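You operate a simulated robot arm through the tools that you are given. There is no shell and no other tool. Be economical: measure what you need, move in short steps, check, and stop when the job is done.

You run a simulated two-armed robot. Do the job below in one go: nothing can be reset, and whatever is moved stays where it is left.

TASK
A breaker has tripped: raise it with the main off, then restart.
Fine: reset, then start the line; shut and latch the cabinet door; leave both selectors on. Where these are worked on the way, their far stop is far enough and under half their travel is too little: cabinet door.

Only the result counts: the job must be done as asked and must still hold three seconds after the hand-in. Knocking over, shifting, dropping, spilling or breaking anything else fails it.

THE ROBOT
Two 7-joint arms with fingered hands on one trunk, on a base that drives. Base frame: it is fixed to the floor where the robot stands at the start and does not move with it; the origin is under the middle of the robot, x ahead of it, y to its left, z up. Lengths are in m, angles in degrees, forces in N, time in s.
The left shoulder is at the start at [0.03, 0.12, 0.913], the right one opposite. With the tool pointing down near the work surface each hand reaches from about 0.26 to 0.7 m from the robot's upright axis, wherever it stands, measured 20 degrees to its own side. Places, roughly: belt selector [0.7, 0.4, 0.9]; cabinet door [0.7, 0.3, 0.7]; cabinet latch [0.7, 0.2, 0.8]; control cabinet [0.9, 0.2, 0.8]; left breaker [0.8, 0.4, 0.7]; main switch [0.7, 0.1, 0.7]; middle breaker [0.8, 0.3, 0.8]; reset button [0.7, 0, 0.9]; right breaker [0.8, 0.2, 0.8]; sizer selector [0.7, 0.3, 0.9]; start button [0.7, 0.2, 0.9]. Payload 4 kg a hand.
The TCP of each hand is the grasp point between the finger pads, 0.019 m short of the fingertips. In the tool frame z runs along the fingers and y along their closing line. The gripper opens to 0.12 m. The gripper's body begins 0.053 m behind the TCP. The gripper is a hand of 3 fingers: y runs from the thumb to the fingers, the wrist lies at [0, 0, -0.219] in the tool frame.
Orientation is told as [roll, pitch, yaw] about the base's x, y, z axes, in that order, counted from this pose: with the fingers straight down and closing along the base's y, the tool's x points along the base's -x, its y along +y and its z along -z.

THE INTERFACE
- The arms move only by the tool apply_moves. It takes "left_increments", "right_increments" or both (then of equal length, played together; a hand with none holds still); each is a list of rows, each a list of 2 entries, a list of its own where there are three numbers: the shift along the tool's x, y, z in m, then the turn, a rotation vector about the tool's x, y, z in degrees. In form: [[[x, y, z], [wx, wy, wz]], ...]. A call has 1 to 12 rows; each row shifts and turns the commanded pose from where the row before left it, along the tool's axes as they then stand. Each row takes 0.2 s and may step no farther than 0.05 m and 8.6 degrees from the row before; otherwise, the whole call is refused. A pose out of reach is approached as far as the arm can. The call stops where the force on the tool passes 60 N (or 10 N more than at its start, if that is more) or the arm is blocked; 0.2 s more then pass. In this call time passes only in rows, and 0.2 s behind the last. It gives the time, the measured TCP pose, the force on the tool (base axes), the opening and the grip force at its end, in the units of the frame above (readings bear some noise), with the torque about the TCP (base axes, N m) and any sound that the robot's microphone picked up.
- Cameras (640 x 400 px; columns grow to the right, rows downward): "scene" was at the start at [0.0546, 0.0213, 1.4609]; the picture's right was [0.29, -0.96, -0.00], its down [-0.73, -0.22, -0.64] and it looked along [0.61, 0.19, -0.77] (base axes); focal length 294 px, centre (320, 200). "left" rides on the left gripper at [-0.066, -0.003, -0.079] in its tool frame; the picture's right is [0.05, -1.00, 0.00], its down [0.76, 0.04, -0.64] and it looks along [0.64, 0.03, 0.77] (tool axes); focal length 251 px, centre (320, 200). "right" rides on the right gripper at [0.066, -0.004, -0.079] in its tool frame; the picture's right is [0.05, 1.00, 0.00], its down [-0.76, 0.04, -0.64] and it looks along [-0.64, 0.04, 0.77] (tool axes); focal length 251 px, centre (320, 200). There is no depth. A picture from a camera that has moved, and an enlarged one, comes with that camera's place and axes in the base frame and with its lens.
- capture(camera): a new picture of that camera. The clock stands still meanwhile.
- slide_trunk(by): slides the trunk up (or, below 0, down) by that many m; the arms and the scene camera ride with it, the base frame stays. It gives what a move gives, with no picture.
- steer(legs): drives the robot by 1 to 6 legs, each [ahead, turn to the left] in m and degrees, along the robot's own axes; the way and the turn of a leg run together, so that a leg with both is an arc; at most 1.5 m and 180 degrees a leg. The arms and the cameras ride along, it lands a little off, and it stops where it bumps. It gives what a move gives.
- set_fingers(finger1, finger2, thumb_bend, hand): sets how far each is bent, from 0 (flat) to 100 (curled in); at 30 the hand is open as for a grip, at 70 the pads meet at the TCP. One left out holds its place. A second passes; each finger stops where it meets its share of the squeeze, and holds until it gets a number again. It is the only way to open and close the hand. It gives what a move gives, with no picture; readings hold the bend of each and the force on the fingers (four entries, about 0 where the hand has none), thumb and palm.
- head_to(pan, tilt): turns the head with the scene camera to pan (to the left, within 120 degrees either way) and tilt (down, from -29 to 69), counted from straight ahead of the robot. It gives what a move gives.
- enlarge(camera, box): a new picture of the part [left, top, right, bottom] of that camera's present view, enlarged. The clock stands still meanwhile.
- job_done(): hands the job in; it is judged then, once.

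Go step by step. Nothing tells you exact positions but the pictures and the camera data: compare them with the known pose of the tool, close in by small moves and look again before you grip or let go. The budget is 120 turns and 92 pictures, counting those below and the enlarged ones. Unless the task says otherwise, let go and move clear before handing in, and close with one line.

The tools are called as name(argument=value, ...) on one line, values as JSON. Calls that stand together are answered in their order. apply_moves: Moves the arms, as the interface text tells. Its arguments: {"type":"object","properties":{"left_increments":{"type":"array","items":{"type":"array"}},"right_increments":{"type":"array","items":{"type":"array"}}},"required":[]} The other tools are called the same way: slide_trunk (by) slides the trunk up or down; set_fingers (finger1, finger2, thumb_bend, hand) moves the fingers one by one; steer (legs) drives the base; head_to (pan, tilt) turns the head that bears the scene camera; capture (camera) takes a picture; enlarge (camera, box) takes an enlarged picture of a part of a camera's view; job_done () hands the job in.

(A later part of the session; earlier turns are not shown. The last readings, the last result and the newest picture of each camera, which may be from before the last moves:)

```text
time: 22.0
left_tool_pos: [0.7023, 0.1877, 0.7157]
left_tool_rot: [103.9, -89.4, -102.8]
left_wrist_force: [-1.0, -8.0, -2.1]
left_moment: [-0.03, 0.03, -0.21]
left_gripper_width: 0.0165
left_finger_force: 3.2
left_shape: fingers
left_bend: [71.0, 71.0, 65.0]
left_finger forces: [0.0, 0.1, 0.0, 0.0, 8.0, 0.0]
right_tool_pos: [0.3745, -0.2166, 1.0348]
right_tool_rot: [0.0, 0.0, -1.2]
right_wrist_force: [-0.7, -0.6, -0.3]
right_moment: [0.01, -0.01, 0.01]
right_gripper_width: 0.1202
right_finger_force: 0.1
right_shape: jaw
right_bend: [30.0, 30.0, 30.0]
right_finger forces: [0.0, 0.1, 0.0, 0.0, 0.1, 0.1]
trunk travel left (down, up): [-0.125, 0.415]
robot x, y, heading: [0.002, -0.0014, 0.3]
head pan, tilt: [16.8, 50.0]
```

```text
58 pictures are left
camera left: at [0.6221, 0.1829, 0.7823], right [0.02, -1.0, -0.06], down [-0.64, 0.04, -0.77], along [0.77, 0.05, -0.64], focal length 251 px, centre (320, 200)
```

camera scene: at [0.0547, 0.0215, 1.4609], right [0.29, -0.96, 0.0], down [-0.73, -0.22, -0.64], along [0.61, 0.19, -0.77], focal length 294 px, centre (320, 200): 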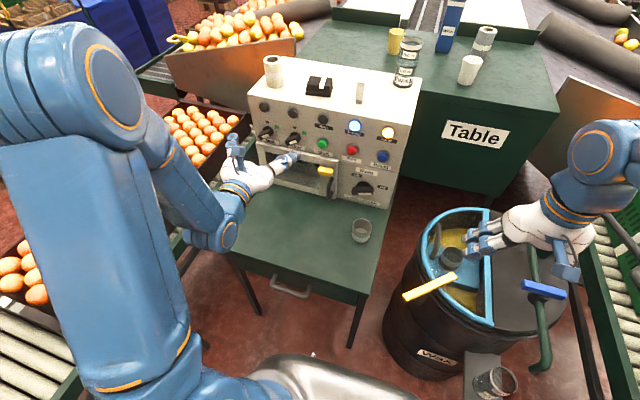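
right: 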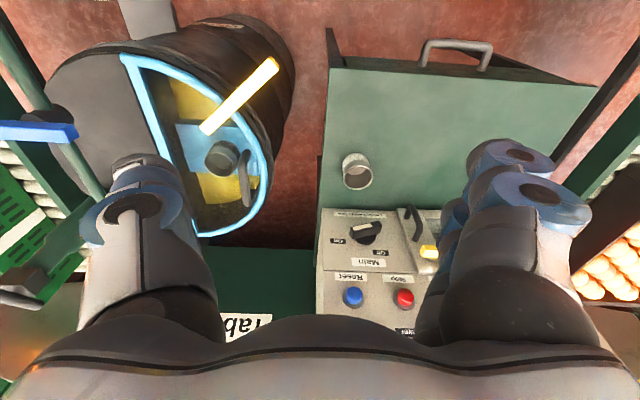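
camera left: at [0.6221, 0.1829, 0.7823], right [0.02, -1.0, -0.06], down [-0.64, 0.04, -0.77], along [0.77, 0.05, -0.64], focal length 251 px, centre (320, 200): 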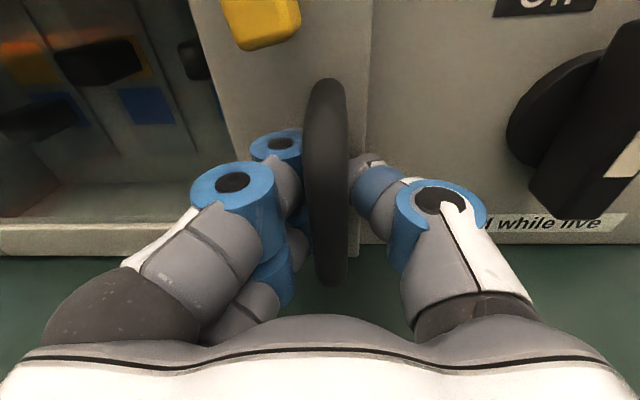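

The handle is between thumb and fingers. I'll squeeze more and pull the door open along its arc about the left hinge.

set_fingers(hand="left", finger1=85, finger2=85, thumb_bend=85)

apply_moves(left_increments=[[[0, 0, -0.015], [0, 0, 0]], [[0, 0, -0.02], [0, 0, 0]], [[0, 0.002, -0.02], [0, 0, 0]]])

capture(camera="left")

capture(camera="scene")

```text
time: 23.0
left_tool_pos: [0.7017, 0.1886, 0.7158]
left_tool_rot: [106.1, -89.4, -104.9]
left_wrist_force: [2.4, -9.1, -1.3]
left_moment: [-0.1, 0.07, -0.85]
left_gripper_width: 0.01
left_finger_force: 20.1
left_shape: fingers
left_bend: [83.0, 83.0, 66.0]
left_finger forces: [8.4, 7.9, 0.0, 0.0, 23.9, 0.0]
right_tool_pos: [0.3743, -0.2168, 1.0359]
right_tool_rot: [-0.1, 0.1, -1.4]
right_wrist_force: [0.3, -0.7, 0.7]
right_moment: [0.01, 0.0, 0.0]
right_gripper_width: 0.1202
right_finger_force: 0.1
right_shape: jaw
right_bend: [30.0, 30.0, 30.0]
right_finger forces: [0.0, 0.1, 0.0, 0.0, 0.0, 0.1]
trunk travel left (down, up): [-0.125, 0.415]
robot x, y, heading: [-0.0023, -0.0021, -0.0]
head pan, tilt: [16.8, 50.0]
```

```text
time: 23.8
left_tool_pos: [0.6473, 0.1919, 0.7171]
left_tool_rot: [117.3, -89.4, -115.8]
left_wrist_force: [6.5, 8.1, 3.6]
left_moment: [-0.13, -0.01, -0.95]
left_gripper_width: 0.0175
left_finger_force: 25.2
left_shape: fingers
left_bend: [82.0, 82.0, 68.0]
left_finger forces: [14.8, 15.2, 0.0, 0.0, 20.7, 0.0]
right_tool_pos: [0.3745, -0.2154, 1.0353]
right_tool_rot: [-0.1, 0.0, -1.3]
right_wrist_force: [1.0, 0.2, -0.7]
right_moment: [-0.02, -0.01, 0.02]
right_gripper_width: 0.12
right_finger_force: 0.0
right_shape: jaw
right_bend: [30.0, 30.0, 30.0]
right_finger forces: [0.0, 0.1, 0.0, 0.1, 0.0, 0.1]
trunk travel left (down, up): [-0.125, 0.415]
robot x, y, heading: [0.0004, -0.0003, 0.1]
head pan, tilt: [16.8, 50.0]
```

```text
57 pictures are left
camera left: at [0.5687, 0.1878, 0.7821], right [0.02, -1.0, -0.06], down [-0.64, 0.03, -0.77], along [0.77, 0.06, -0.64], focal length 251 px, centre (320, 200)
```

left: 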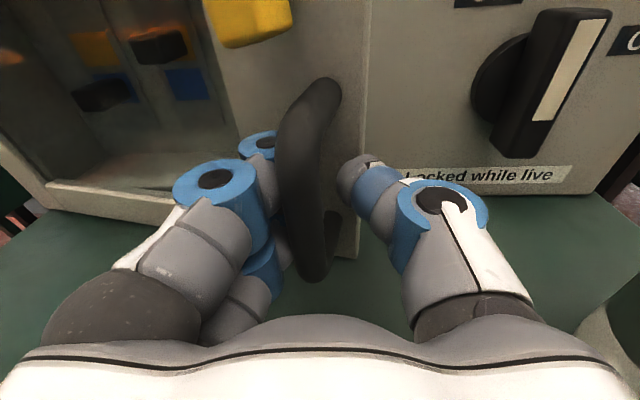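

```text
56 pictures are left
camera scene: at [0.0547, 0.0222, 1.4609], right [0.29, -0.96, 0.0], down [-0.73, -0.22, -0.64], along [0.61, 0.19, -0.77], focal length 294 px, centre (320, 200)
```

scene: 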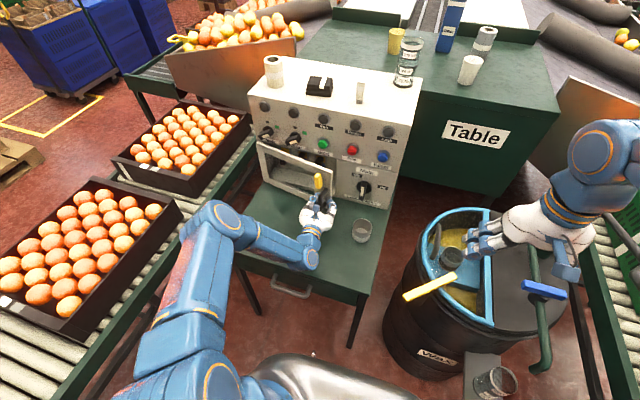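

The door is swinging out. I'll continue along the arc, turning the hand gently with it.

apply_moves(left_increments=[[[0, 0.022, -0.031], [4, 0, 0]], [[0, 0.0219, -0.0306], [4, 0, 0]], [[0, 0.022, -0.0303], [4, 0, 0]], [[0, 0.0233, -0.0274], [4, 0, 0]]])

capture(camera="scene")

```text
time: 24.8
left_tool_pos: [0.535, 0.2818, 0.7154]
left_tool_rot: [30.1, -89.3, -45.5]
left_wrist_force: [-19.8, -28.2, -18.2]
left_moment: [0.74, 0.28, -2.14]
left_gripper_width: 0.0255
left_finger_force: 32.9
left_shape: fingers
left_bend: [81.0, 81.0, 60.0]
left_finger forces: [7.7, 7.5, 0.0, 0.1, 50.4, 0.0]
right_tool_pos: [0.3732, -0.2175, 1.0353]
right_tool_rot: [0.1, 0.0, -1.3]
right_wrist_force: [0.0, -0.5, -1.1]
right_moment: [-0.05, -0.01, 0.03]
right_gripper_width: 0.12
right_finger_force: 0.0
right_shape: jaw
right_bend: [30.0, 30.0, 30.0]
right_finger forces: [0.0, 0.0, 0.0, 0.0, 0.0, 0.0]
trunk travel left (down, up): [-0.125, 0.415]
robot x, y, heading: [-0.0022, 0.0017, -0.3]
head pan, tilt: [16.8, 50.0]
```

```text
55 pictures are left
camera scene: at [0.0534, 0.0198, 1.4608], right [0.29, -0.96, 0.0], down [-0.73, -0.22, -0.64], along [0.62, 0.19, -0.77], focal length 294 px, centre (320, 200)
```

scene: 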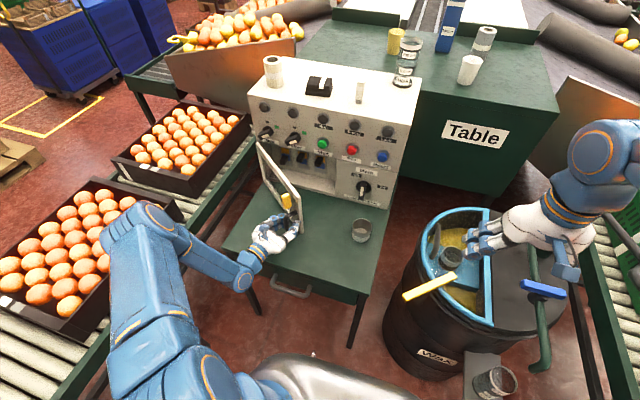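

About half open, with some twist in the grip. I'll turn the hand more with the door and continue.

apply_moves(left_increments=[[[0, 0, 0], [8, 0, 0]], [[0, 0, 0], [8, 0, 0]], [[0, 0.0143, -0.032], [8, 0, 0]], [[0, 0.0143, -0.032], [8, 0, 0]], [[0, 0.0143, -0.032], [8, 0, 0]]])

capture(camera="scene")

```text
time: 26.0
left_tool_pos: [0.4861, 0.3783, 0.7186]
left_tool_rot: [61.4, -89.6, -116.6]
left_wrist_force: [-18.7, -9.4, -1.8]
left_moment: [-0.05, 0.07, -0.99]
left_gripper_width: 0.017
left_finger_force: 18.2
left_shape: fingers
left_bend: [83.0, 83.0, 61.0]
left_finger forces: [3.8, 3.7, 0.1, 0.1, 29.0, 0.0]
right_tool_pos: [0.3728, -0.2163, 1.0354]
right_tool_rot: [0.1, 0.0, -1.3]
right_wrist_force: [-0.6, -0.2, -0.9]
right_moment: [0.03, -0.05, 0.02]
right_gripper_width: 0.1198
right_finger_force: 0.2
right_shape: jaw
right_bend: [30.0, 30.0, 30.0]
right_finger forces: [0.1, 0.1, 0.1, 0.1, 0.1, 0.1]
trunk travel left (down, up): [-0.125, 0.415]
robot x, y, heading: [-0.0027, -0.0005, 0.1]
head pan, tilt: [16.8, 50.0]
```

```text
54 pictures are left
camera scene: at [0.0524, 0.0211, 1.4611], right [0.29, -0.96, 0.0], down [-0.73, -0.22, -0.64], along [0.62, 0.19, -0.77], focal length 294 px, centre (320, 200)
```

scene: 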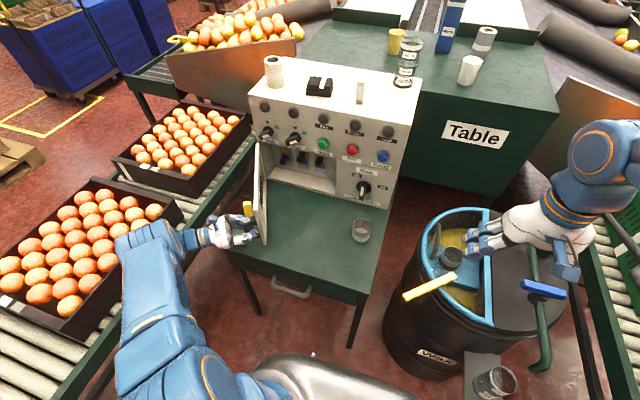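

The door stands nearly square open. I'll look at the breakers and then let go of the handle.

enlarge(camera="scene", box=[240, 130, 360, 205])

set_fingers(hand="left", finger1=30, finger2=30, thumb_bend=30)

capture(camera="left")

```text
5.33 times, centred on (300, 168) of scene
camera zoom: at [0.0524, 0.0211, 1.4611], right [0.29, -0.96, 0.0], down [-0.73, -0.22, -0.64], along [0.62, 0.19, -0.77], focal length 1569 px, centre (427, 373)
```

zoom: 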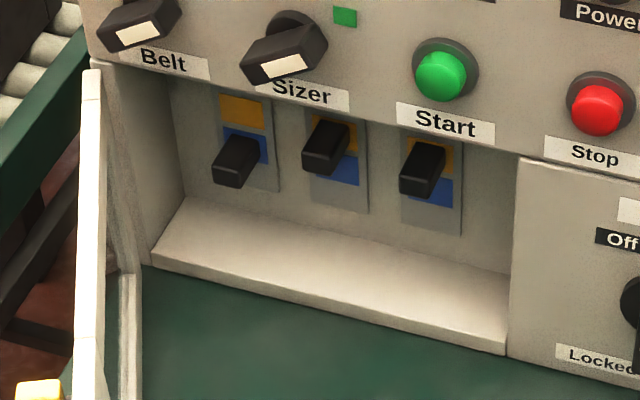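

```text
time: 27.0
left_tool_pos: [0.4882, 0.38, 0.7178]
left_tool_rot: [54.6, -89.5, -109.5]
left_wrist_force: [0.9, 0.0, -0.4]
left_moment: [0.02, -0.03, -0.02]
left_gripper_width: 0.1279
left_finger_force: 0.0
left_shape: fingers
left_bend: [30.0, 30.0, 30.0]
left_finger forces: [0.0, 0.0, 0.0, 0.0, 0.1, 0.1]
right_tool_pos: [0.3746, -0.216, 1.0362]
right_tool_rot: [0.1, 0.0, -1.3]
right_wrist_force: [0.3, 0.4, 0.3]
right_moment: [-0.01, 0.03, 0.02]
right_gripper_width: 0.12
right_finger_force: 0.0
right_shape: jaw
right_bend: [30.0, 30.0, 30.0]
right_finger forces: [0.0, 0.0, 0.0, 0.0, 0.0, 0.0]
trunk travel left (down, up): [-0.125, 0.415]
robot x, y, heading: [-0.0002, -0.002, 0.2]
head pan, tilt: [16.8, 50.0]
```

```text
52 pictures are left
camera left: at [0.4394, 0.4427, 0.7848], right [-0.82, -0.57, -0.06], down [-0.33, 0.56, -0.76], along [0.47, -0.6, -0.65], focal length 251 px, centre (320, 200)
```

left: 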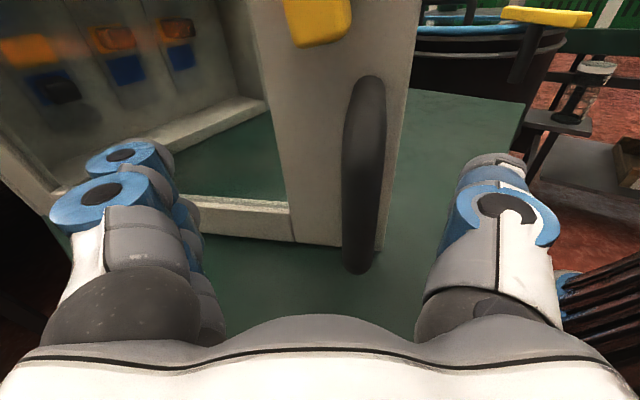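

The left breaker handle is down near [0.785, 0.385, 0.728]; the door is only about 65° open and would be in the way. I'll lift the hand off the handle and over the door, then push it further open from inside.

apply_moves(left_increments=[[[0, 0, -0.03], [0, 0, 0]], [[-0.046, 0, 0], [0, 0, 0]], [[-0.046, 0, 0], [0, 0, 0]], [[-0.046, 0, 0], [0, 0, 0]], [[-0.046, 0, 0], [0, 0, 0]], [[-0.046, 0, 0], [0, 0, 0]], [[0, -0.01, 0], [-8, 0, 0]], [[0, -0.01, 0], [-8, 0, 0]], [[0, -0.01, 0], [-8, 0, 0]], [[0, -0.01, 0], [-8, 0, 0]], [[0, -0.02, 0], [-8, 0, 0]], [[0, -0.02, 0], [-8, 0, 0]]])

set_fingers(hand="left", finger1=70, finger2=70, thumb_bend=70)

capture(camera="left")

```text
time: 29.6
left_tool_pos: [0.4312, 0.3359, 0.9496]
left_tool_rot: [97.0, -89.4, -103.8]
left_wrist_force: [0.1, -0.2, 0.0]
left_moment: [0.0, -0.02, 0.04]
left_gripper_width: 0.1281
left_finger_force: 0.1
left_shape: fingers
left_bend: [30.0, 30.0, 30.0]
left_finger forces: [0.0, 0.0, 0.0, 0.0, 0.0, 0.0]
right_tool_pos: [0.3752, -0.2171, 1.0355]
right_tool_rot: [0.0, 0.0, -1.3]
right_wrist_force: [-0.8, -0.4, -1.2]
right_moment: [0.01, 0.02, 0.0]
right_gripper_width: 0.1198
right_finger_force: 0.0
right_shape: jaw
right_bend: [30.0, 30.0, 30.0]
right_finger forces: [0.0, 0.0, 0.1, 0.1, 0.1, 0.1]
trunk travel left (down, up): [-0.125, 0.415]
robot x, y, heading: [0.0002, -0.0028, 0.1]
head pan, tilt: [16.8, 50.0]
```

```text
time: 30.6
left_tool_pos: [0.4313, 0.3372, 0.9484]
left_tool_rot: [102.1, -89.4, -108.8]
left_wrist_force: [-0.1, 0.2, 0.8]
left_moment: [0.03, 0.04, 0.0]
left_gripper_width: 0.011
left_finger_force: 0.1
left_shape: fingers
left_bend: [71.0, 71.0, 70.0]
left_finger forces: [0.0, 0.1, 0.1, 0.0, 0.0, 0.0]
right_tool_pos: [0.3744, -0.2162, 1.0359]
right_tool_rot: [0.0, 0.0, -1.3]
right_wrist_force: [0.1, -0.1, 0.3]
right_moment: [-0.01, -0.01, -0.01]
right_gripper_width: 0.1196
right_finger_force: 0.0
right_shape: jaw
right_bend: [30.0, 30.0, 30.0]
right_finger forces: [0.0, 0.0, 0.0, 0.0, 0.1, 0.0]
trunk travel left (down, up): [-0.125, 0.415]
robot x, y, heading: [-0.0005, -0.0012, -0.2]
head pan, tilt: [16.8, 50.0]
```

```text
51 pictures are left
camera left: at [0.3512, 0.3428, 1.0153], right [-0.12, -0.99, -0.06], down [-0.63, 0.13, -0.77], along [0.77, -0.05, -0.64], focal length 251 px, centre (320, 200)
```

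left: 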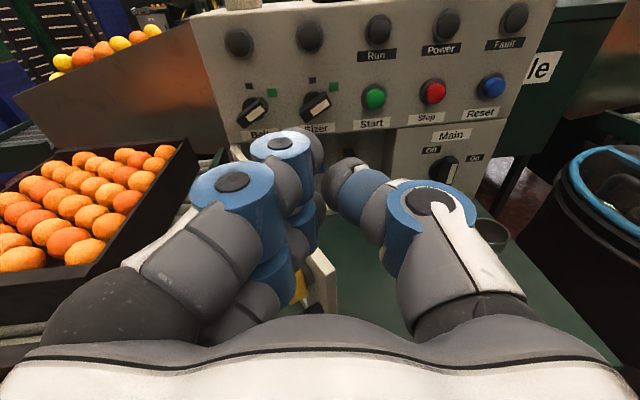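

Now I'll go over and down on the inside of the door, ready to sweep it outward.

apply_moves(left_increments=[[[0, -0.0235, 0.0355], [0, 0, 0]], [[0, -0.0235, 0.0355], [0, 0, 0]], [[0, -0.0235, 0.0355], [0, 0, 0]], [[0, -0.0235, 0.0355], [0, 0, 0]], [[0.04, 0, 0], [0, 0, 0]], [[0.04, 0, 0], [0, 0, 0]], [[0.04, 0, 0], [0, 0, 0]], [[0.04, 0, 0], [0, 0, 0]], [[0, 0.03, 0], [0, 0, 0]], [[0, 0.03, 0], [0, 0, 0]]])

capture(camera="scene")

```text
time: 32.8
left_tool_pos: [0.5675, 0.2849, 0.7893]
left_tool_rot: [103.1, -89.5, -110.1]
left_wrist_force: [0.1, -0.1, 0.3]
left_moment: [0.0, 0.0, -0.03]
left_gripper_width: 0.0107
left_finger_force: 0.1
left_shape: fingers
left_bend: [71.0, 71.0, 70.0]
left_finger forces: [0.0, 0.0, 0.0, 0.1, 0.1, 0.1]
right_tool_pos: [0.3738, -0.2166, 1.0356]
right_tool_rot: [0.0, 0.0, -1.3]
right_wrist_force: [-0.4, 0.1, 0.3]
right_moment: [0.06, 0.03, 0.01]
right_gripper_width: 0.12
right_finger_force: 0.1
right_shape: jaw
right_bend: [30.0, 30.0, 30.0]
right_finger forces: [0.0, 0.0, 0.0, 0.0, 0.1, 0.0]
trunk travel left (down, up): [-0.125, 0.415]
robot x, y, heading: [-0.0016, -0.0031, 0.1]
head pan, tilt: [16.8, 50.0]
```

```text
50 pictures are left
camera scene: at [0.0544, 0.0218, 1.4609], right [0.29, -0.96, 0.0], down [-0.73, -0.22, -0.64], along [0.61, 0.19, -0.77], focal length 294 px, centre (320, 200)
```

scene: 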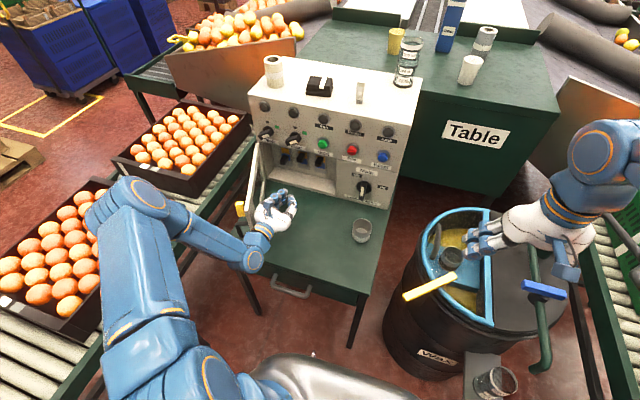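

The door is yielding outward. I'll keep sweeping it open.

apply_moves(left_increments=[[[0, 0.035, 0], [0, 0, 0]], [[0, 0.035, 0], [0, 0, 0]], [[0, 0.035, 0], [0, 0, 0]], [[0, 0.02, 0], [0, 0, 0]]])

capture(camera="scene")

capture(camera="left")

```text
time: 33.8
left_tool_pos: [0.582, 0.4111, 0.7896]
left_tool_rot: [101.7, -89.5, -108.6]
left_wrist_force: [-0.4, -0.8, -0.4]
left_moment: [0.01, 0.01, 0.01]
left_gripper_width: 0.0107
left_finger_force: 0.0
left_shape: fingers
left_bend: [71.0, 71.0, 70.0]
left_finger forces: [0.0, 0.0, 0.1, 0.0, 0.0, 0.0]
right_tool_pos: [0.3743, -0.2166, 1.0354]
right_tool_rot: [0.0, 0.0, -1.3]
right_wrist_force: [0.6, -0.3, 0.0]
right_moment: [0.0, -0.03, -0.04]
right_gripper_width: 0.1199
right_finger_force: 0.1
right_shape: jaw
right_bend: [30.0, 30.0, 30.0]
right_finger forces: [0.0, 0.1, 0.1, 0.0, 0.1, 0.0]
trunk travel left (down, up): [-0.125, 0.415]
robot x, y, heading: [0.0031, 0.0007, -0.0]
head pan, tilt: [16.8, 50.0]
```

```text
49 pictures are left
camera scene: at [0.0543, 0.0214, 1.4609], right [0.29, -0.96, 0.0], down [-0.73, -0.22, -0.64], along [0.61, 0.19, -0.77], focal length 294 px, centre (320, 200)
```

scene: 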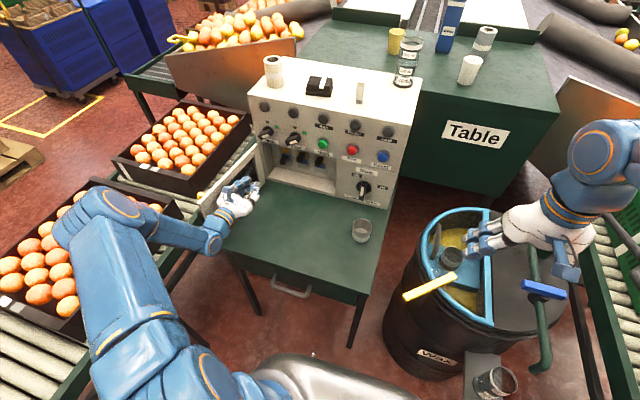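

```text
48 pictures are left
camera left: at [0.5028, 0.417, 0.8563], right [-0.12, -0.99, -0.06], down [-0.63, 0.13, -0.77], along [0.77, -0.05, -0.64], focal length 251 px, centre (320, 200)
```

left: 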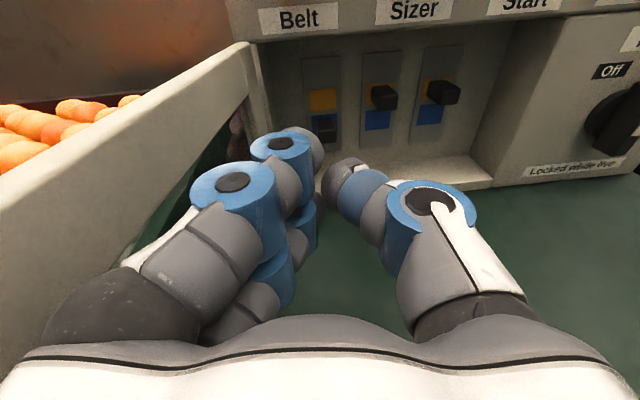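

The door is wide open now, and the left breaker handle is at about [0.79, 0.384, 0.73]. I'll roll the hand a quarter turn so it fits flat under the handle.

apply_moves(left_increments=[[[0, -0.02, 0], [-7, 0, 0]], [[0, 0, 0], [0, 0, 8.2]], [[0, 0, 0], [0, 0, 8.2]], [[0, 0, 0], [0, 0, 8.2]], [[0, 0, 0], [0, 0, 8.2]], [[0, 0, 0], [0, 0, 8.2]], [[0, 0, 0], [0, 0, 8.2]], [[0, 0, 0], [0, 0, 8.2]], [[0, 0, 0], [0, 0, 8.2]], [[0, 0, 0], [0, 0, 8.2]], [[0, 0, 0], [0, 0, 8.2]], [[0, 0, 0], [0, 0, 8.2]]])

capture(camera="left")

enlarge(camera="scene", box=[190, 120, 350, 240])

```text
time: 36.4
left_tool_pos: [0.584, 0.3902, 0.7891]
left_tool_rot: [90.2, 1.0, -89.9]
left_wrist_force: [-0.1, 0.1, 0.7]
left_moment: [-0.03, -0.03, -0.04]
left_gripper_width: 0.0107
left_finger_force: 0.1
left_shape: fingers
left_bend: [71.0, 71.0, 70.0]
left_finger forces: [0.0, 0.1, 0.0, 0.1, 0.1, 0.1]
right_tool_pos: [0.3747, -0.2166, 1.0363]
right_tool_rot: [0.0, 0.0, -1.2]
right_wrist_force: [0.1, -0.1, -0.1]
right_moment: [0.01, -0.02, -0.02]
right_gripper_width: 0.1196
right_finger_force: 0.0
right_shape: jaw
right_bend: [30.0, 30.0, 30.0]
right_finger forces: [0.0, 0.0, 0.0, 0.0, 0.1, 0.0]
trunk travel left (down, up): [-0.125, 0.415]
robot x, y, heading: [0.0007, -0.0007, 0.1]
head pan, tilt: [16.8, 50.0]
```

```text
47 pictures are left
camera left: at [0.5032, 0.3246, 0.7849], right [0.0, 0.07, -1.0], down [-0.64, 0.76, 0.05], along [0.76, 0.64, 0.05], focal length 251 px, centre (320, 200)
```

left: 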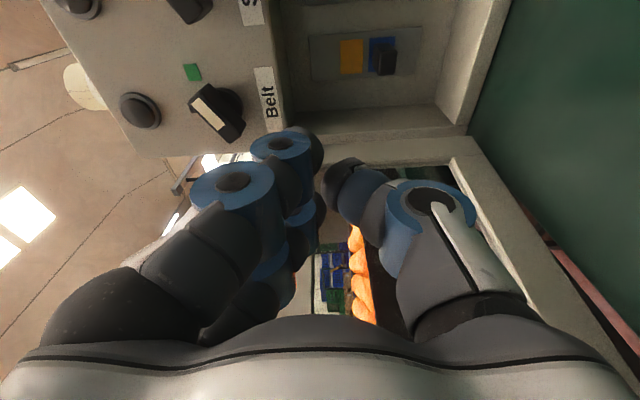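

```text
3.33 times, centred on (270, 180) of scene
camera zoom: at [0.0545, 0.0212, 1.4609], right [0.29, -0.96, 0.0], down [-0.73, -0.22, -0.64], along [0.61, 0.19, -0.77], focal length 980 px, centre (487, 267)
```

zoom: 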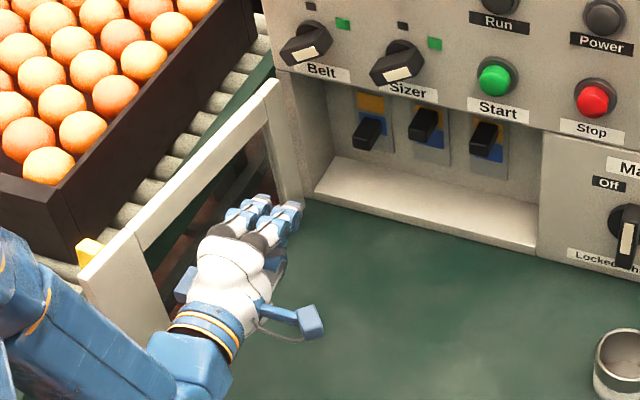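

I'll lower the hand, slide it in below the handle, and push up.

apply_moves(left_increments=[[[-0.003, -0.0485, 0], [0, 0, 0]], [[-0.003, -0.0485, 0], [0, 0, 0]], [[0, 0, 0.044], [0, 0, 0]], [[0, 0, 0.044], [0, 0, 0]], [[0, 0, 0.044], [0, 0, 0]], [[0, 0, 0.044], [0, 0, 0]]])

capture(camera="left")

enlarge(camera="scene", box=[230, 120, 350, 210])

```text
time: 37.8
left_tool_pos: [0.7466, 0.3774, 0.7032]
left_tool_rot: [89.7, 0.5, -90.0]
left_wrist_force: [0.8, 0.1, -1.5]
left_moment: [-0.01, -0.03, 0.02]
left_gripper_width: 0.0102
left_finger_force: 0.0
left_shape: fingers
left_bend: [71.0, 71.0, 70.0]
left_finger forces: [0.0, 0.0, 0.0, 0.0, 0.0, 0.0]
left hand out of reach, approached as far as the arm can: row 6
right_tool_pos: [0.3782, -0.2162, 1.034]
right_tool_rot: [-0.1, 0.2, -1.3]
right_wrist_force: [0.6, 0.3, -0.8]
right_moment: [-0.01, 0.04, 0.0]
right_gripper_width: 0.1198
right_finger_force: 0.0
right_shape: jaw
right_bend: [30.0, 30.0, 30.0]
right_finger forces: [0.1, 0.0, 0.0, 0.0, 0.1, 0.0]
trunk travel left (down, up): [-0.125, 0.415]
robot x, y, heading: [-0.002, 0.0006, -0.0]
head pan, tilt: [16.8, 50.0]
```

```text
45 pictures are left
camera left: at [0.6669, 0.3114, 0.6995], right [0.0, 0.06, -1.0], down [-0.64, 0.76, 0.05], along [0.77, 0.64, 0.04], focal length 251 px, centre (320, 200)
```

left: 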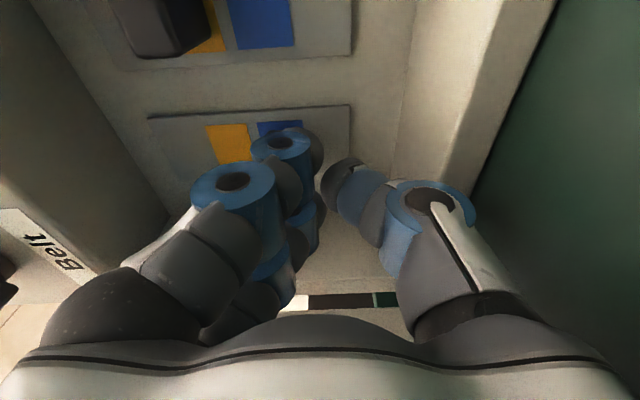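

```text
4.44 times, centred on (290, 165) of scene
camera zoom: at [0.0584, 0.0222, 1.4606], right [0.29, -0.96, 0.0], down [-0.74, -0.22, -0.64], along [0.61, 0.19, -0.77], focal length 1307 px, centre (453, 356)
```

zoom: 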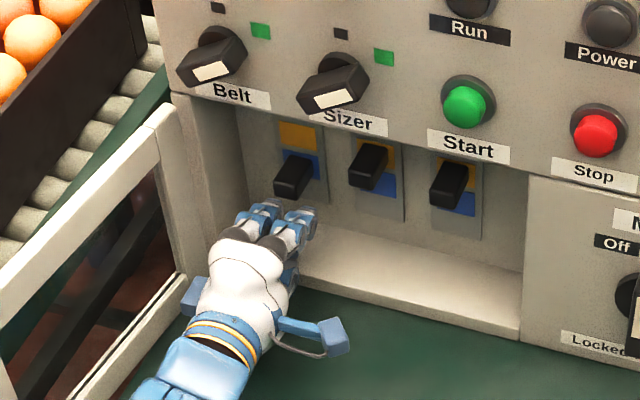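

The arm runs out of reach just short. I'll pull back, drive a little closer, and try again.

apply_moves(left_increments=[[[0, 0, -0.04], [0, 0, 0]], [[0, 0, -0.04], [0, 0, 0]]])

steer(legs=[[0.07, 0]])

capture(camera="scene")

```text
time: 38.4
left_tool_pos: [0.6636, 0.3783, 0.7072]
left_tool_rot: [90.2, 0.6, -90.0]
left_wrist_force: [-0.1, -0.6, -0.3]
left_moment: [-0.01, 0.02, 0.02]
left_gripper_width: 0.0105
left_finger_force: 0.0
left_shape: fingers
left_bend: [71.0, 71.0, 70.0]
left_finger forces: [0.1, 0.0, 0.0, 0.0, 0.0, 0.0]
right_tool_pos: [0.3744, -0.2171, 1.0363]
right_tool_rot: [0.0, 0.1, -1.3]
right_wrist_force: [0.6, -1.0, 0.8]
right_moment: [-0.01, -0.01, 0.03]
right_gripper_width: 0.1198
right_finger_force: 0.0
right_shape: jaw
right_bend: [30.0, 30.0, 30.0]
right_finger forces: [0.0, 0.0, 0.0, 0.0, 0.0, 0.0]
trunk travel left (down, up): [-0.125, 0.415]
robot x, y, heading: [0.0005, -0.0002, 0.1]
head pan, tilt: [16.8, 50.0]
```

```text
time: 39.4
left_tool_pos: [0.7347, 0.3794, 0.705]
left_tool_rot: [90.2, 0.6, -89.9]
left_wrist_force: [0.9, 0.0, -0.9]
left_moment: [0.0, -0.01, 0.01]
left_gripper_width: 0.0104
left_finger_force: 0.0
left_shape: fingers
left_bend: [71.0, 71.0, 70.0]
left_finger forces: [0.1, 0.1, 0.1, 0.0, 0.1, 0.1]
right_tool_pos: [0.446, -0.2161, 1.0353]
right_tool_rot: [0.0, 0.2, -1.3]
right_wrist_force: [-0.2, -0.1, -0.2]
right_moment: [0.01, 0.01, -0.01]
right_gripper_width: 0.12
right_finger_force: 0.0
right_shape: jaw
right_bend: [30.0, 30.0, 30.0]
right_finger forces: [0.0, 0.0, 0.0, 0.1, 0.0, 0.0]
trunk travel left (down, up): [-0.125, 0.415]
robot x, y, heading: [0.0731, 0.0014, 0.2]
head pan, tilt: [16.8, 50.0]
```

```text
43 pictures are left
camera scene: at [0.1265, 0.0214, 1.4608], right [0.29, -0.96, 0.0], down [-0.73, -0.22, -0.64], along [0.61, 0.19, -0.77], focal length 294 px, centre (320, 200)
```

scene: 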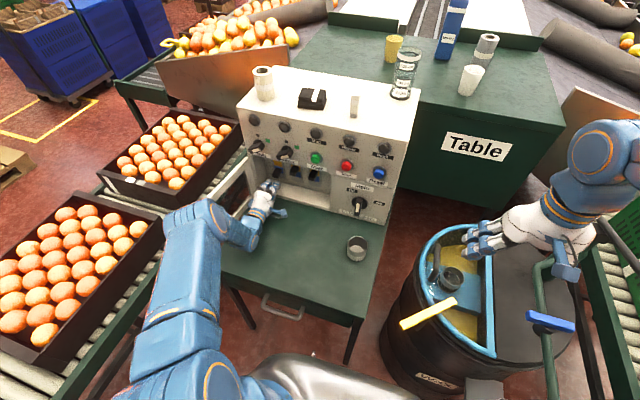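

Driven 0.07 m closer. I'll go a bit lower, in under the handle, then push up.

apply_moves(left_increments=[[[0.004, -0.017, 0], [0, 0, 0]], [[0, 0, 0.018], [0, 0, 0]], [[0, 0, 0.017], [0, 0, 0]], [[0, 0.012, 0], [0, 0, 0]], [[0, 0.012, 0], [0, 0, 0]]])

capture(camera="left")

enlarge(camera="scene", box=[230, 120, 350, 210])

```text
time: 40.2
left_tool_pos: [0.7553, 0.3836, 0.6907]
left_tool_rot: [90.1, 0.9, -89.8]
left_wrist_force: [-39.8, -8.4, 24.3]
left_moment: [-0.31, 2.25, 0.06]
left_gripper_width: 0.0059
left_finger_force: 25.8
left_shape: fingers
left_bend: [71.0, 71.0, 71.0]
left_finger forces: [0.1, 0.1, 0.0, 0.0, 42.4, 9.6]
right_tool_pos: [0.4401, -0.2178, 1.0366]
right_tool_rot: [0.1, -0.2, -1.3]
right_wrist_force: [-1.0, -0.1, -0.5]
right_moment: [-0.01, 0.03, -0.01]
right_gripper_width: 0.1199
right_finger_force: 0.0
right_shape: jaw
right_bend: [30.0, 30.0, 30.0]
right_finger forces: [0.1, 0.0, 0.1, 0.0, 0.0, 0.0]
trunk travel left (down, up): [-0.125, 0.415]
robot x, y, heading: [0.0702, 0.003, 0.1]
head pan, tilt: [16.8, 50.0]
stopped in row 3 (left hand): the force on the tool passed its limit at 78 N (the readings are from after the stop); the commanded pose is now the measured one
```

```text
42 pictures are left
camera left: at [0.6756, 0.3186, 0.6862], right [0.0, 0.07, -1.0], down [-0.65, 0.76, 0.05], along [0.76, 0.64, 0.05], focal length 251 px, centre (320, 200)
```

left: 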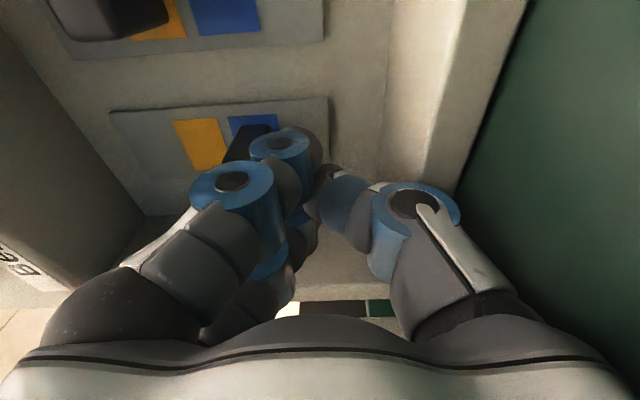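

```text
4.44 times, centred on (290, 165) of scene
camera zoom: at [0.1179, 0.0186, 1.4616], right [0.29, -0.96, 0.0], down [-0.73, -0.22, -0.65], along [0.62, 0.19, -0.76], focal length 1307 px, centre (453, 356)
```

zoom: 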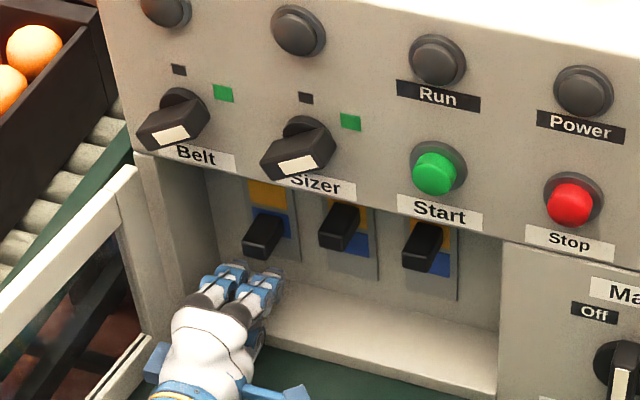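

The thumb knuckle catches the recess sill. Instead I'll go in at handle height with thumb just below and fingers above, and lift.

apply_moves(left_increments=[[[0, 0, -0.045], [0, 0, 0]], [[0, 0.032, 0], [0, 0, 0]]])

set_fingers(hand="left", finger1=50, finger2=50, thumb_bend=54)

enlarge(camera="left", box=[180, 0, 500, 260])

```text
time: 40.8
left_tool_pos: [0.7138, 0.3842, 0.7156]
left_tool_rot: [89.4, 0.6, -89.8]
left_wrist_force: [-0.6, 0.5, -0.1]
left_moment: [0.0, 0.03, 0.02]
left_gripper_width: 0.01
left_finger_force: 0.1
left_shape: fingers
left_bend: [71.0, 71.0, 70.0]
left_finger forces: [0.0, 0.0, 0.0, 0.1, 0.0, 0.0]
right_tool_pos: [0.4445, -0.2164, 1.0349]
right_tool_rot: [0.0, 0.1, -1.3]
right_wrist_force: [0.4, 0.6, -0.9]
right_moment: [0.04, 0.03, -0.01]
right_gripper_width: 0.1201
right_finger_force: 0.0
right_shape: jaw
right_bend: [30.0, 30.0, 30.0]
right_finger forces: [0.2, 0.0, 0.1, 0.0, 0.0, 0.0]
trunk travel left (down, up): [-0.125, 0.415]
robot x, y, heading: [0.0722, -0.0026, 0.0]
head pan, tilt: [16.8, 50.0]
```

```text
time: 41.8
left_tool_pos: [0.7152, 0.3843, 0.7188]
left_tool_rot: [89.7, 0.8, -89.8]
left_wrist_force: [0.2, -0.2, 0.0]
left_moment: [0.01, 0.0, -0.02]
left_gripper_width: 0.062
left_finger_force: 0.0
left_shape: fingers
left_bend: [50.0, 50.0, 54.0]
left_finger forces: [0.1, 0.1, 0.0, 0.0, 0.0, 0.0]
right_tool_pos: [0.4457, -0.2166, 1.0346]
right_tool_rot: [0.0, 0.1, -1.2]
right_wrist_force: [-0.5, 0.7, -0.1]
right_moment: [0.02, -0.01, 0.0]
right_gripper_width: 0.1201
right_finger_force: 0.2
right_shape: jaw
right_bend: [30.0, 30.0, 30.0]
right_finger forces: [0.0, 0.0, 0.1, 0.0, 0.0, 0.1]
trunk travel left (down, up): [-0.125, 0.415]
robot x, y, heading: [0.0693, 0.0008, -0.2]
head pan, tilt: [16.8, 50.0]
```

```text
1.54 times, centred on (340, 130) of left
camera zoom: at [0.6347, 0.3189, 0.7147], right [-0.01, 0.07, -1.0], down [-0.65, 0.76, 0.05], along [0.76, 0.65, 0.04], focal length 387 px, centre (289, 308)
```

zoom: 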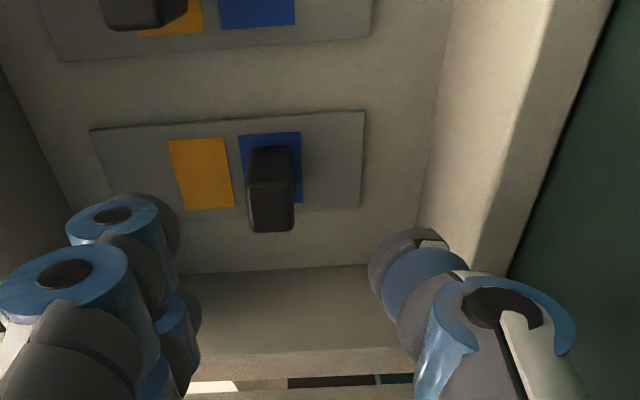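

The handle is neatly between fingers and thumb in line of approach. I'll slide in and lift.

apply_moves(left_increments=[[[0, 0.004, 0.028], [0, 0, 0]], [[0, 0, 0.028], [0, 0, 0]]])

set_fingers(hand="left", thumb_bend=64)

enlarge(camera="left", box=[180, 0, 500, 260])

```text
time: 42.4
left_tool_pos: [0.7716, 0.3869, 0.72]
left_tool_rot: [89.7, 0.7, -89.6]
left_wrist_force: [0.6, 0.5, -0.1]
left_moment: [0.01, 0.0, 0.0]
left_gripper_width: 0.0621
left_finger_force: 0.0
left_shape: fingers
left_bend: [50.0, 50.0, 54.0]
left_finger forces: [0.1, 0.1, 0.0, 0.0, 0.0, 0.1]
right_tool_pos: [0.4446, -0.2152, 1.0351]
right_tool_rot: [0.0, 0.1, -1.4]
right_wrist_force: [0.4, 0.0, -0.7]
right_moment: [0.01, 0.02, 0.02]
right_gripper_width: 0.1199
right_finger_force: 0.1
right_shape: jaw
right_bend: [30.0, 30.0, 30.0]
right_finger forces: [0.1, 0.0, 0.0, 0.0, 0.1, 0.0]
trunk travel left (down, up): [-0.125, 0.415]
robot x, y, heading: [0.0683, -0.001, 0.1]
head pan, tilt: [16.8, 50.0]
```

```text
time: 43.4
left_tool_pos: [0.7725, 0.3859, 0.7207]
left_tool_rot: [89.7, 0.6, -89.8]
left_wrist_force: [0.3, 0.5, 0.1]
left_moment: [-0.02, -0.03, -0.02]
left_gripper_width: 0.0481
left_finger_force: 0.1
left_shape: fingers
left_bend: [50.0, 50.0, 64.0]
left_finger forces: [0.0, 0.0, 0.1, 0.0, 0.1, 0.0]
right_tool_pos: [0.4439, -0.2165, 1.0363]
right_tool_rot: [0.0, 0.0, -1.3]
right_wrist_force: [0.0, 0.7, -0.6]
right_moment: [-0.01, -0.01, 0.0]
right_gripper_width: 0.1197
right_finger_force: 0.1
right_shape: jaw
right_bend: [30.0, 30.0, 30.0]
right_finger forces: [0.1, 0.1, 0.0, 0.0, 0.0, 0.0]
trunk travel left (down, up): [-0.125, 0.415]
robot x, y, heading: [0.068, -0.0009, 0.1]
head pan, tilt: [16.8, 50.0]
```

```text
1.54 times, centred on (340, 130) of left
camera zoom: at [0.6922, 0.3208, 0.7169], right [-0.01, 0.07, -1.0], down [-0.65, 0.76, 0.05], along [0.76, 0.65, 0.04], focal length 387 px, centre (289, 308)
```

zoom: 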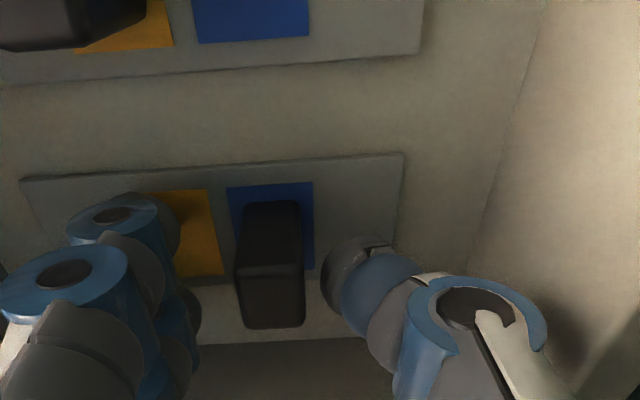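

The thumb is just below the handle. Lifting now.

apply_moves(left_increments=[[[0, 0.012, 0], [0, 0, 0]], [[0, 0.012, 0], [0, 0, 0]], [[0, 0.012, 0], [0, 0, 0]], [[0, 0.01, 0], [0, 0, 0]]])

enlarge(camera="left", box=[180, 0, 500, 260])

```text
time: 44.4
left_tool_pos: [0.7713, 0.3851, 0.7638]
left_tool_rot: [89.3, 0.6, -89.7]
left_wrist_force: [-5.8, 0.9, -8.5]
left_moment: [0.01, 0.2, 0.03]
left_gripper_width: 0.0527
left_finger_force: 4.2
left_shape: fingers
left_bend: [50.0, 50.0, 62.0]
left_finger forces: [0.0, 0.0, 0.1, 0.0, 8.7, 0.0]
right_tool_pos: [0.4451, -0.2159, 1.0352]
right_tool_rot: [0.0, 0.0, -1.3]
right_wrist_force: [-0.6, -0.4, 0.1]
right_moment: [-0.04, 0.01, -0.02]
right_gripper_width: 0.1199
right_finger_force: 0.0
right_shape: jaw
right_bend: [30.0, 30.0, 30.0]
right_finger forces: [0.0, 0.0, 0.1, 0.0, 0.0, 0.0]
trunk travel left (down, up): [-0.125, 0.415]
robot x, y, heading: [0.0707, -0.003, 0.0]
head pan, tilt: [16.8, 50.0]
```

```text
1.54 times, centred on (340, 130) of left
camera zoom: at [0.6917, 0.3198, 0.7614], right [-0.01, 0.06, -1.0], down [-0.65, 0.76, 0.06], along [0.76, 0.65, 0.03], focal length 387 px, centre (289, 308)
```

zoom: 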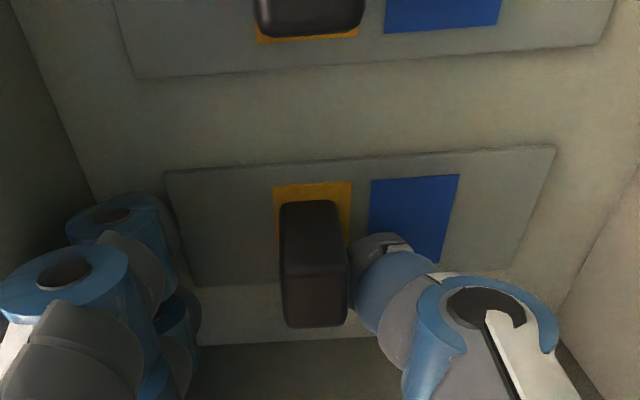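

The handle has reached the yellow mark like the others. I'll nudge it firmly to its stop, then back out and check.

apply_moves(left_increments=[[[0, 0.008, 0], [0, 0, 0]], [[0, 0.006, 0], [0, 0, 0]]])

apply_moves(left_increments=[[[0, -0.018, 0], [0, 0, 0]], [[0, 0, -0.045], [0, 0, 0]], [[0, 0, -0.045], [0, 0, 0]], [[0, 0, -0.045], [0, 0, 0]]])

enlarge(camera="scene", box=[220, 100, 420, 225])

```text
time: 45.0
left_tool_pos: [0.7693, 0.3857, 0.7725]
left_tool_rot: [88.7, 0.3, -89.8]
left_wrist_force: [-13.2, 1.2, -30.6]
left_moment: [-0.02, -0.1, 0.03]
left_gripper_width: 0.0573
left_finger_force: 15.3
left_shape: fingers
left_bend: [52.0, 52.0, 57.0]
left_finger forces: [6.6, 7.3, 0.1, 0.0, 16.8, 0.1]
right_tool_pos: [0.4459, -0.2146, 1.0344]
right_tool_rot: [-0.2, 0.2, -1.3]
right_wrist_force: [0.5, -0.7, -0.6]
right_moment: [-0.01, 0.02, -0.01]
right_gripper_width: 0.1198
right_finger_force: 0.0
right_shape: jaw
right_bend: [30.0, 30.0, 30.0]
right_finger forces: [0.1, 0.1, 0.1, 0.1, 0.0, 0.0]
trunk travel left (down, up): [-0.125, 0.415]
robot x, y, heading: [0.0682, -0.0007, 0.1]
head pan, tilt: [16.8, 50.0]
```

```text
time: 46.0
left_tool_pos: [0.6343, 0.3815, 0.7661]
left_tool_rot: [89.8, 0.7, -89.7]
left_wrist_force: [-0.2, -0.4, 0.3]
left_moment: [-0.05, 0.0, 0.03]
left_gripper_width: 0.0481
left_finger_force: 0.0
left_shape: fingers
left_bend: [50.0, 50.0, 64.0]
left_finger forces: [0.1, 0.0, 0.0, 0.1, 0.0, 0.0]
right_tool_pos: [0.4443, -0.2165, 1.0355]
right_tool_rot: [0.0, 0.0, -1.3]
right_wrist_force: [0.6, 0.4, 0.3]
right_moment: [0.04, -0.01, 0.0]
right_gripper_width: 0.1202
right_finger_force: 0.0
right_shape: jaw
right_bend: [30.0, 30.0, 30.0]
right_finger forces: [0.1, 0.0, 0.1, 0.1, 0.1, 0.1]
trunk travel left (down, up): [-0.125, 0.415]
robot x, y, heading: [0.0707, 0.0031, 0.1]
head pan, tilt: [16.8, 50.0]
```

```text
3.20 times, centred on (320, 162) of scene
camera zoom: at [0.1231, 0.0215, 1.461], right [0.29, -0.96, 0.0], down [-0.73, -0.22, -0.64], along [0.62, 0.19, -0.77], focal length 941 px, centre (320, 320)
```

zoom: 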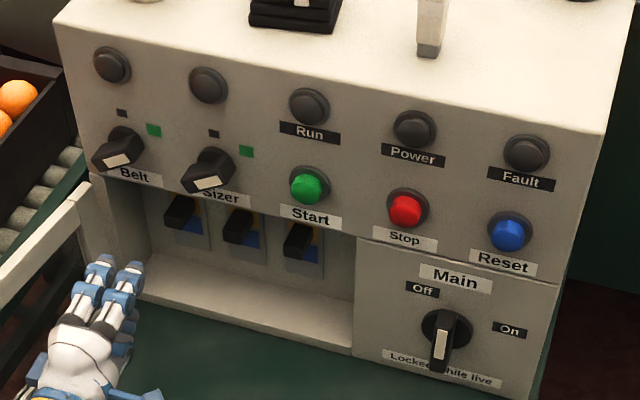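

All three breakers are up. Next is closing the door; I'll look at the door's position.

apply_moves(left_increments=[[[0, 0.02, -0.03], [0, 0, -8.2]], [[-0.01, 0.02, -0.03], [0, 0, -8.2]], [[-0.01, 0.02, -0.03], [0, 0, -8.2]], [[-0.01, 0.02, 0], [0, 0, -8.2]], [[-0.01, 0.02, 0], [0, 0, -8.2]], [[-0.02, 0.02, 0], [0, 0, -8.2]], [[-0.02, 0.02, 0], [0, 0, -8.2]], [[-0.03, 0.0, 0], [0, 0, -8.2]], [[-0.03, 0.0, 0], [0, 0, -8.2]], [[-0.03, 0.0, 0], [0, 0, -8.2]], [[-0.03, 0, 0], [0, 0, -8.2]]])

capture(camera="scene")

capture(camera="left")

```text
time: 48.4
left_tool_pos: [0.5482, 0.3293, 1.0408]
left_tool_rot: [43.5, -89.5, -43.3]
left_wrist_force: [0.9, -0.7, 0.4]
left_moment: [0.0, 0.01, -0.03]
left_gripper_width: 0.0479
left_finger_force: 0.1
left_shape: fingers
left_bend: [50.0, 50.0, 64.0]
left_finger forces: [0.0, 0.1, 0.1, 0.0, 0.1, 0.1]
right_tool_pos: [0.4443, -0.2168, 1.0361]
right_tool_rot: [-0.1, -0.1, -1.3]
right_wrist_force: [-0.1, 0.5, 0.3]
right_moment: [0.0, 0.01, 0.01]
right_gripper_width: 0.1197
right_finger_force: 0.0
right_shape: jaw
right_bend: [30.0, 30.0, 30.0]
right_finger forces: [0.1, 0.0, 0.1, 0.0, 0.0, 0.0]
trunk travel left (down, up): [-0.125, 0.415]
robot x, y, heading: [0.0677, 0.0006, -0.2]
head pan, tilt: [16.8, 50.0]
```

```text
36 pictures are left
camera scene: at [0.1235, 0.0206, 1.461], right [0.29, -0.96, 0.0], down [-0.73, -0.22, -0.64], along [0.62, 0.19, -0.77], focal length 294 px, centre (320, 200)
```

scene: 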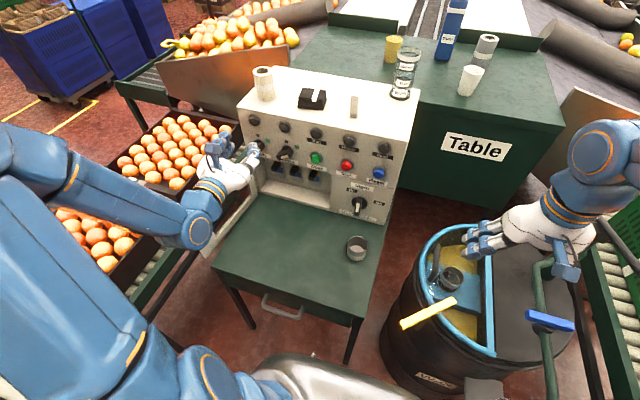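

```text
35 pictures are left
camera left: at [0.4682, 0.3251, 1.1085], right [0.0, -1.0, -0.06], down [-0.65, 0.04, -0.76], along [0.76, 0.04, -0.65], focal length 251 px, centre (320, 200)
```

left: 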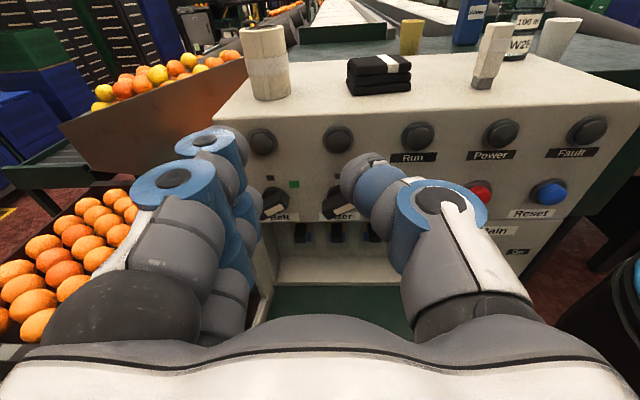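

The door stands about 105° open to the left. I'll close the fingers and bring the hand, pitched down, over to the door's outer side.

set_fingers(hand="left", finger1=70, finger2=70, thumb_bend=70)

apply_moves(left_increments=[[[0, 0.046, 0], [0, 8, 0]], [[0, 0.046, 0], [0, 8, 0]], [[0, 0.046, 0], [0, 8, 0]], [[0, 0.046, 0], [0, 8, 0]], [[0, 0.046, 0], [0, 8, 0]], [[0.033, 0, 0.0355], [0, 0, 0]], [[0.033, 0, 0.0355], [0, 0, 0]], [[0.033, 0, 0.0355], [0, 0, 0]]])

capture(camera="left")

capture(camera="scene")

```text
time: 49.4
left_tool_pos: [0.548, 0.3288, 1.0413]
left_tool_rot: [54.9, -89.5, -54.5]
left_wrist_force: [-0.9, 0.3, 0.1]
left_moment: [0.01, 0.02, 0.02]
left_gripper_width: 0.0109
left_finger_force: 0.1
left_shape: fingers
left_bend: [71.0, 71.0, 70.0]
left_finger forces: [0.0, 0.0, 0.1, 0.1, 0.0, 0.0]
right_tool_pos: [0.4447, -0.2169, 1.0357]
right_tool_rot: [0.0, -0.1, -1.2]
right_wrist_force: [-0.8, 0.7, -0.4]
right_moment: [0.01, -0.02, 0.01]
right_gripper_width: 0.1199
right_finger_force: 0.1
right_shape: jaw
right_bend: [30.0, 30.0, 30.0]
right_finger forces: [0.0, 0.0, 0.0, 0.0, 0.0, 0.0]
trunk travel left (down, up): [-0.125, 0.415]
robot x, y, heading: [0.074, 0.0021, 0.0]
head pan, tilt: [16.8, 50.0]
```

```text
time: 51.2
left_tool_pos: [0.5616, 0.5622, 0.8957]
left_tool_rot: [0.8, -49.7, -0.4]
left_wrist_force: [-0.4, 0.1, -0.7]
left_moment: [-0.01, -0.02, -0.03]
left_gripper_width: 0.0107
left_finger_force: 0.2
left_shape: fingers
left_bend: [71.0, 71.0, 70.0]
left_finger forces: [0.0, 0.1, 0.1, 0.0, 0.0, 0.1]
right_tool_pos: [0.4454, -0.216, 1.0348]
right_tool_rot: [-0.1, 0.2, -1.3]
right_wrist_force: [0.2, -0.4, -0.3]
right_moment: [-0.02, 0.0, 0.03]
right_gripper_width: 0.1201
right_finger_force: 0.0
right_shape: jaw
right_bend: [30.0, 30.0, 30.0]
right_finger forces: [0.0, 0.1, 0.0, 0.1, 0.1, 0.0]
trunk travel left (down, up): [-0.125, 0.415]
robot x, y, heading: [0.071, -0.0007, 0.3]
head pan, tilt: [16.8, 50.0]
```

```text
34 pictures are left
camera left: at [0.543, 0.5582, 0.9976], right [-0.03, -1.0, -0.05], down [-0.99, 0.04, -0.17], along [0.17, 0.04, -0.98], focal length 251 px, centre (320, 200)
```

left: 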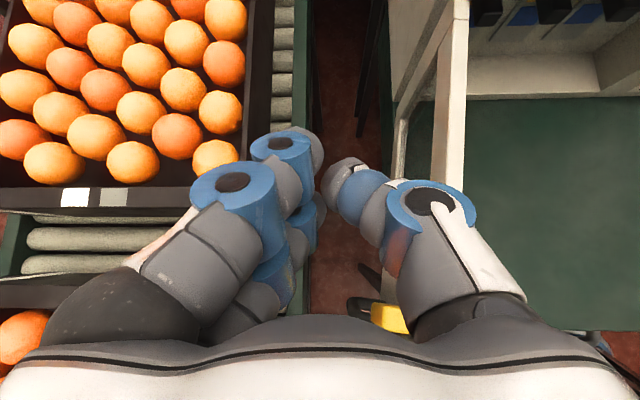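

```text
33 pictures are left
camera scene: at [0.1247, 0.0222, 1.4609], right [0.29, -0.96, 0.0], down [-0.73, -0.22, -0.64], along [0.61, 0.19, -0.77], focal length 294 px, centre (320, 200)
```

scene: 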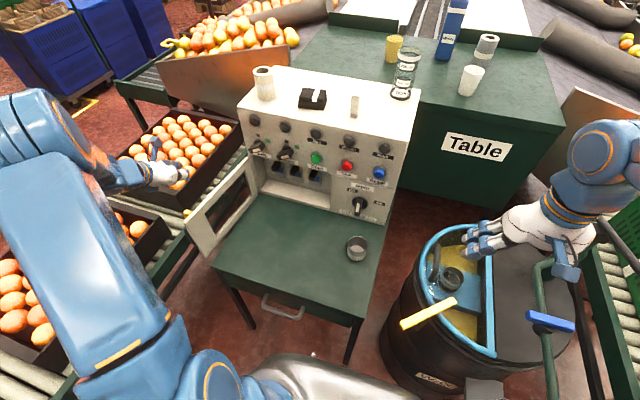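

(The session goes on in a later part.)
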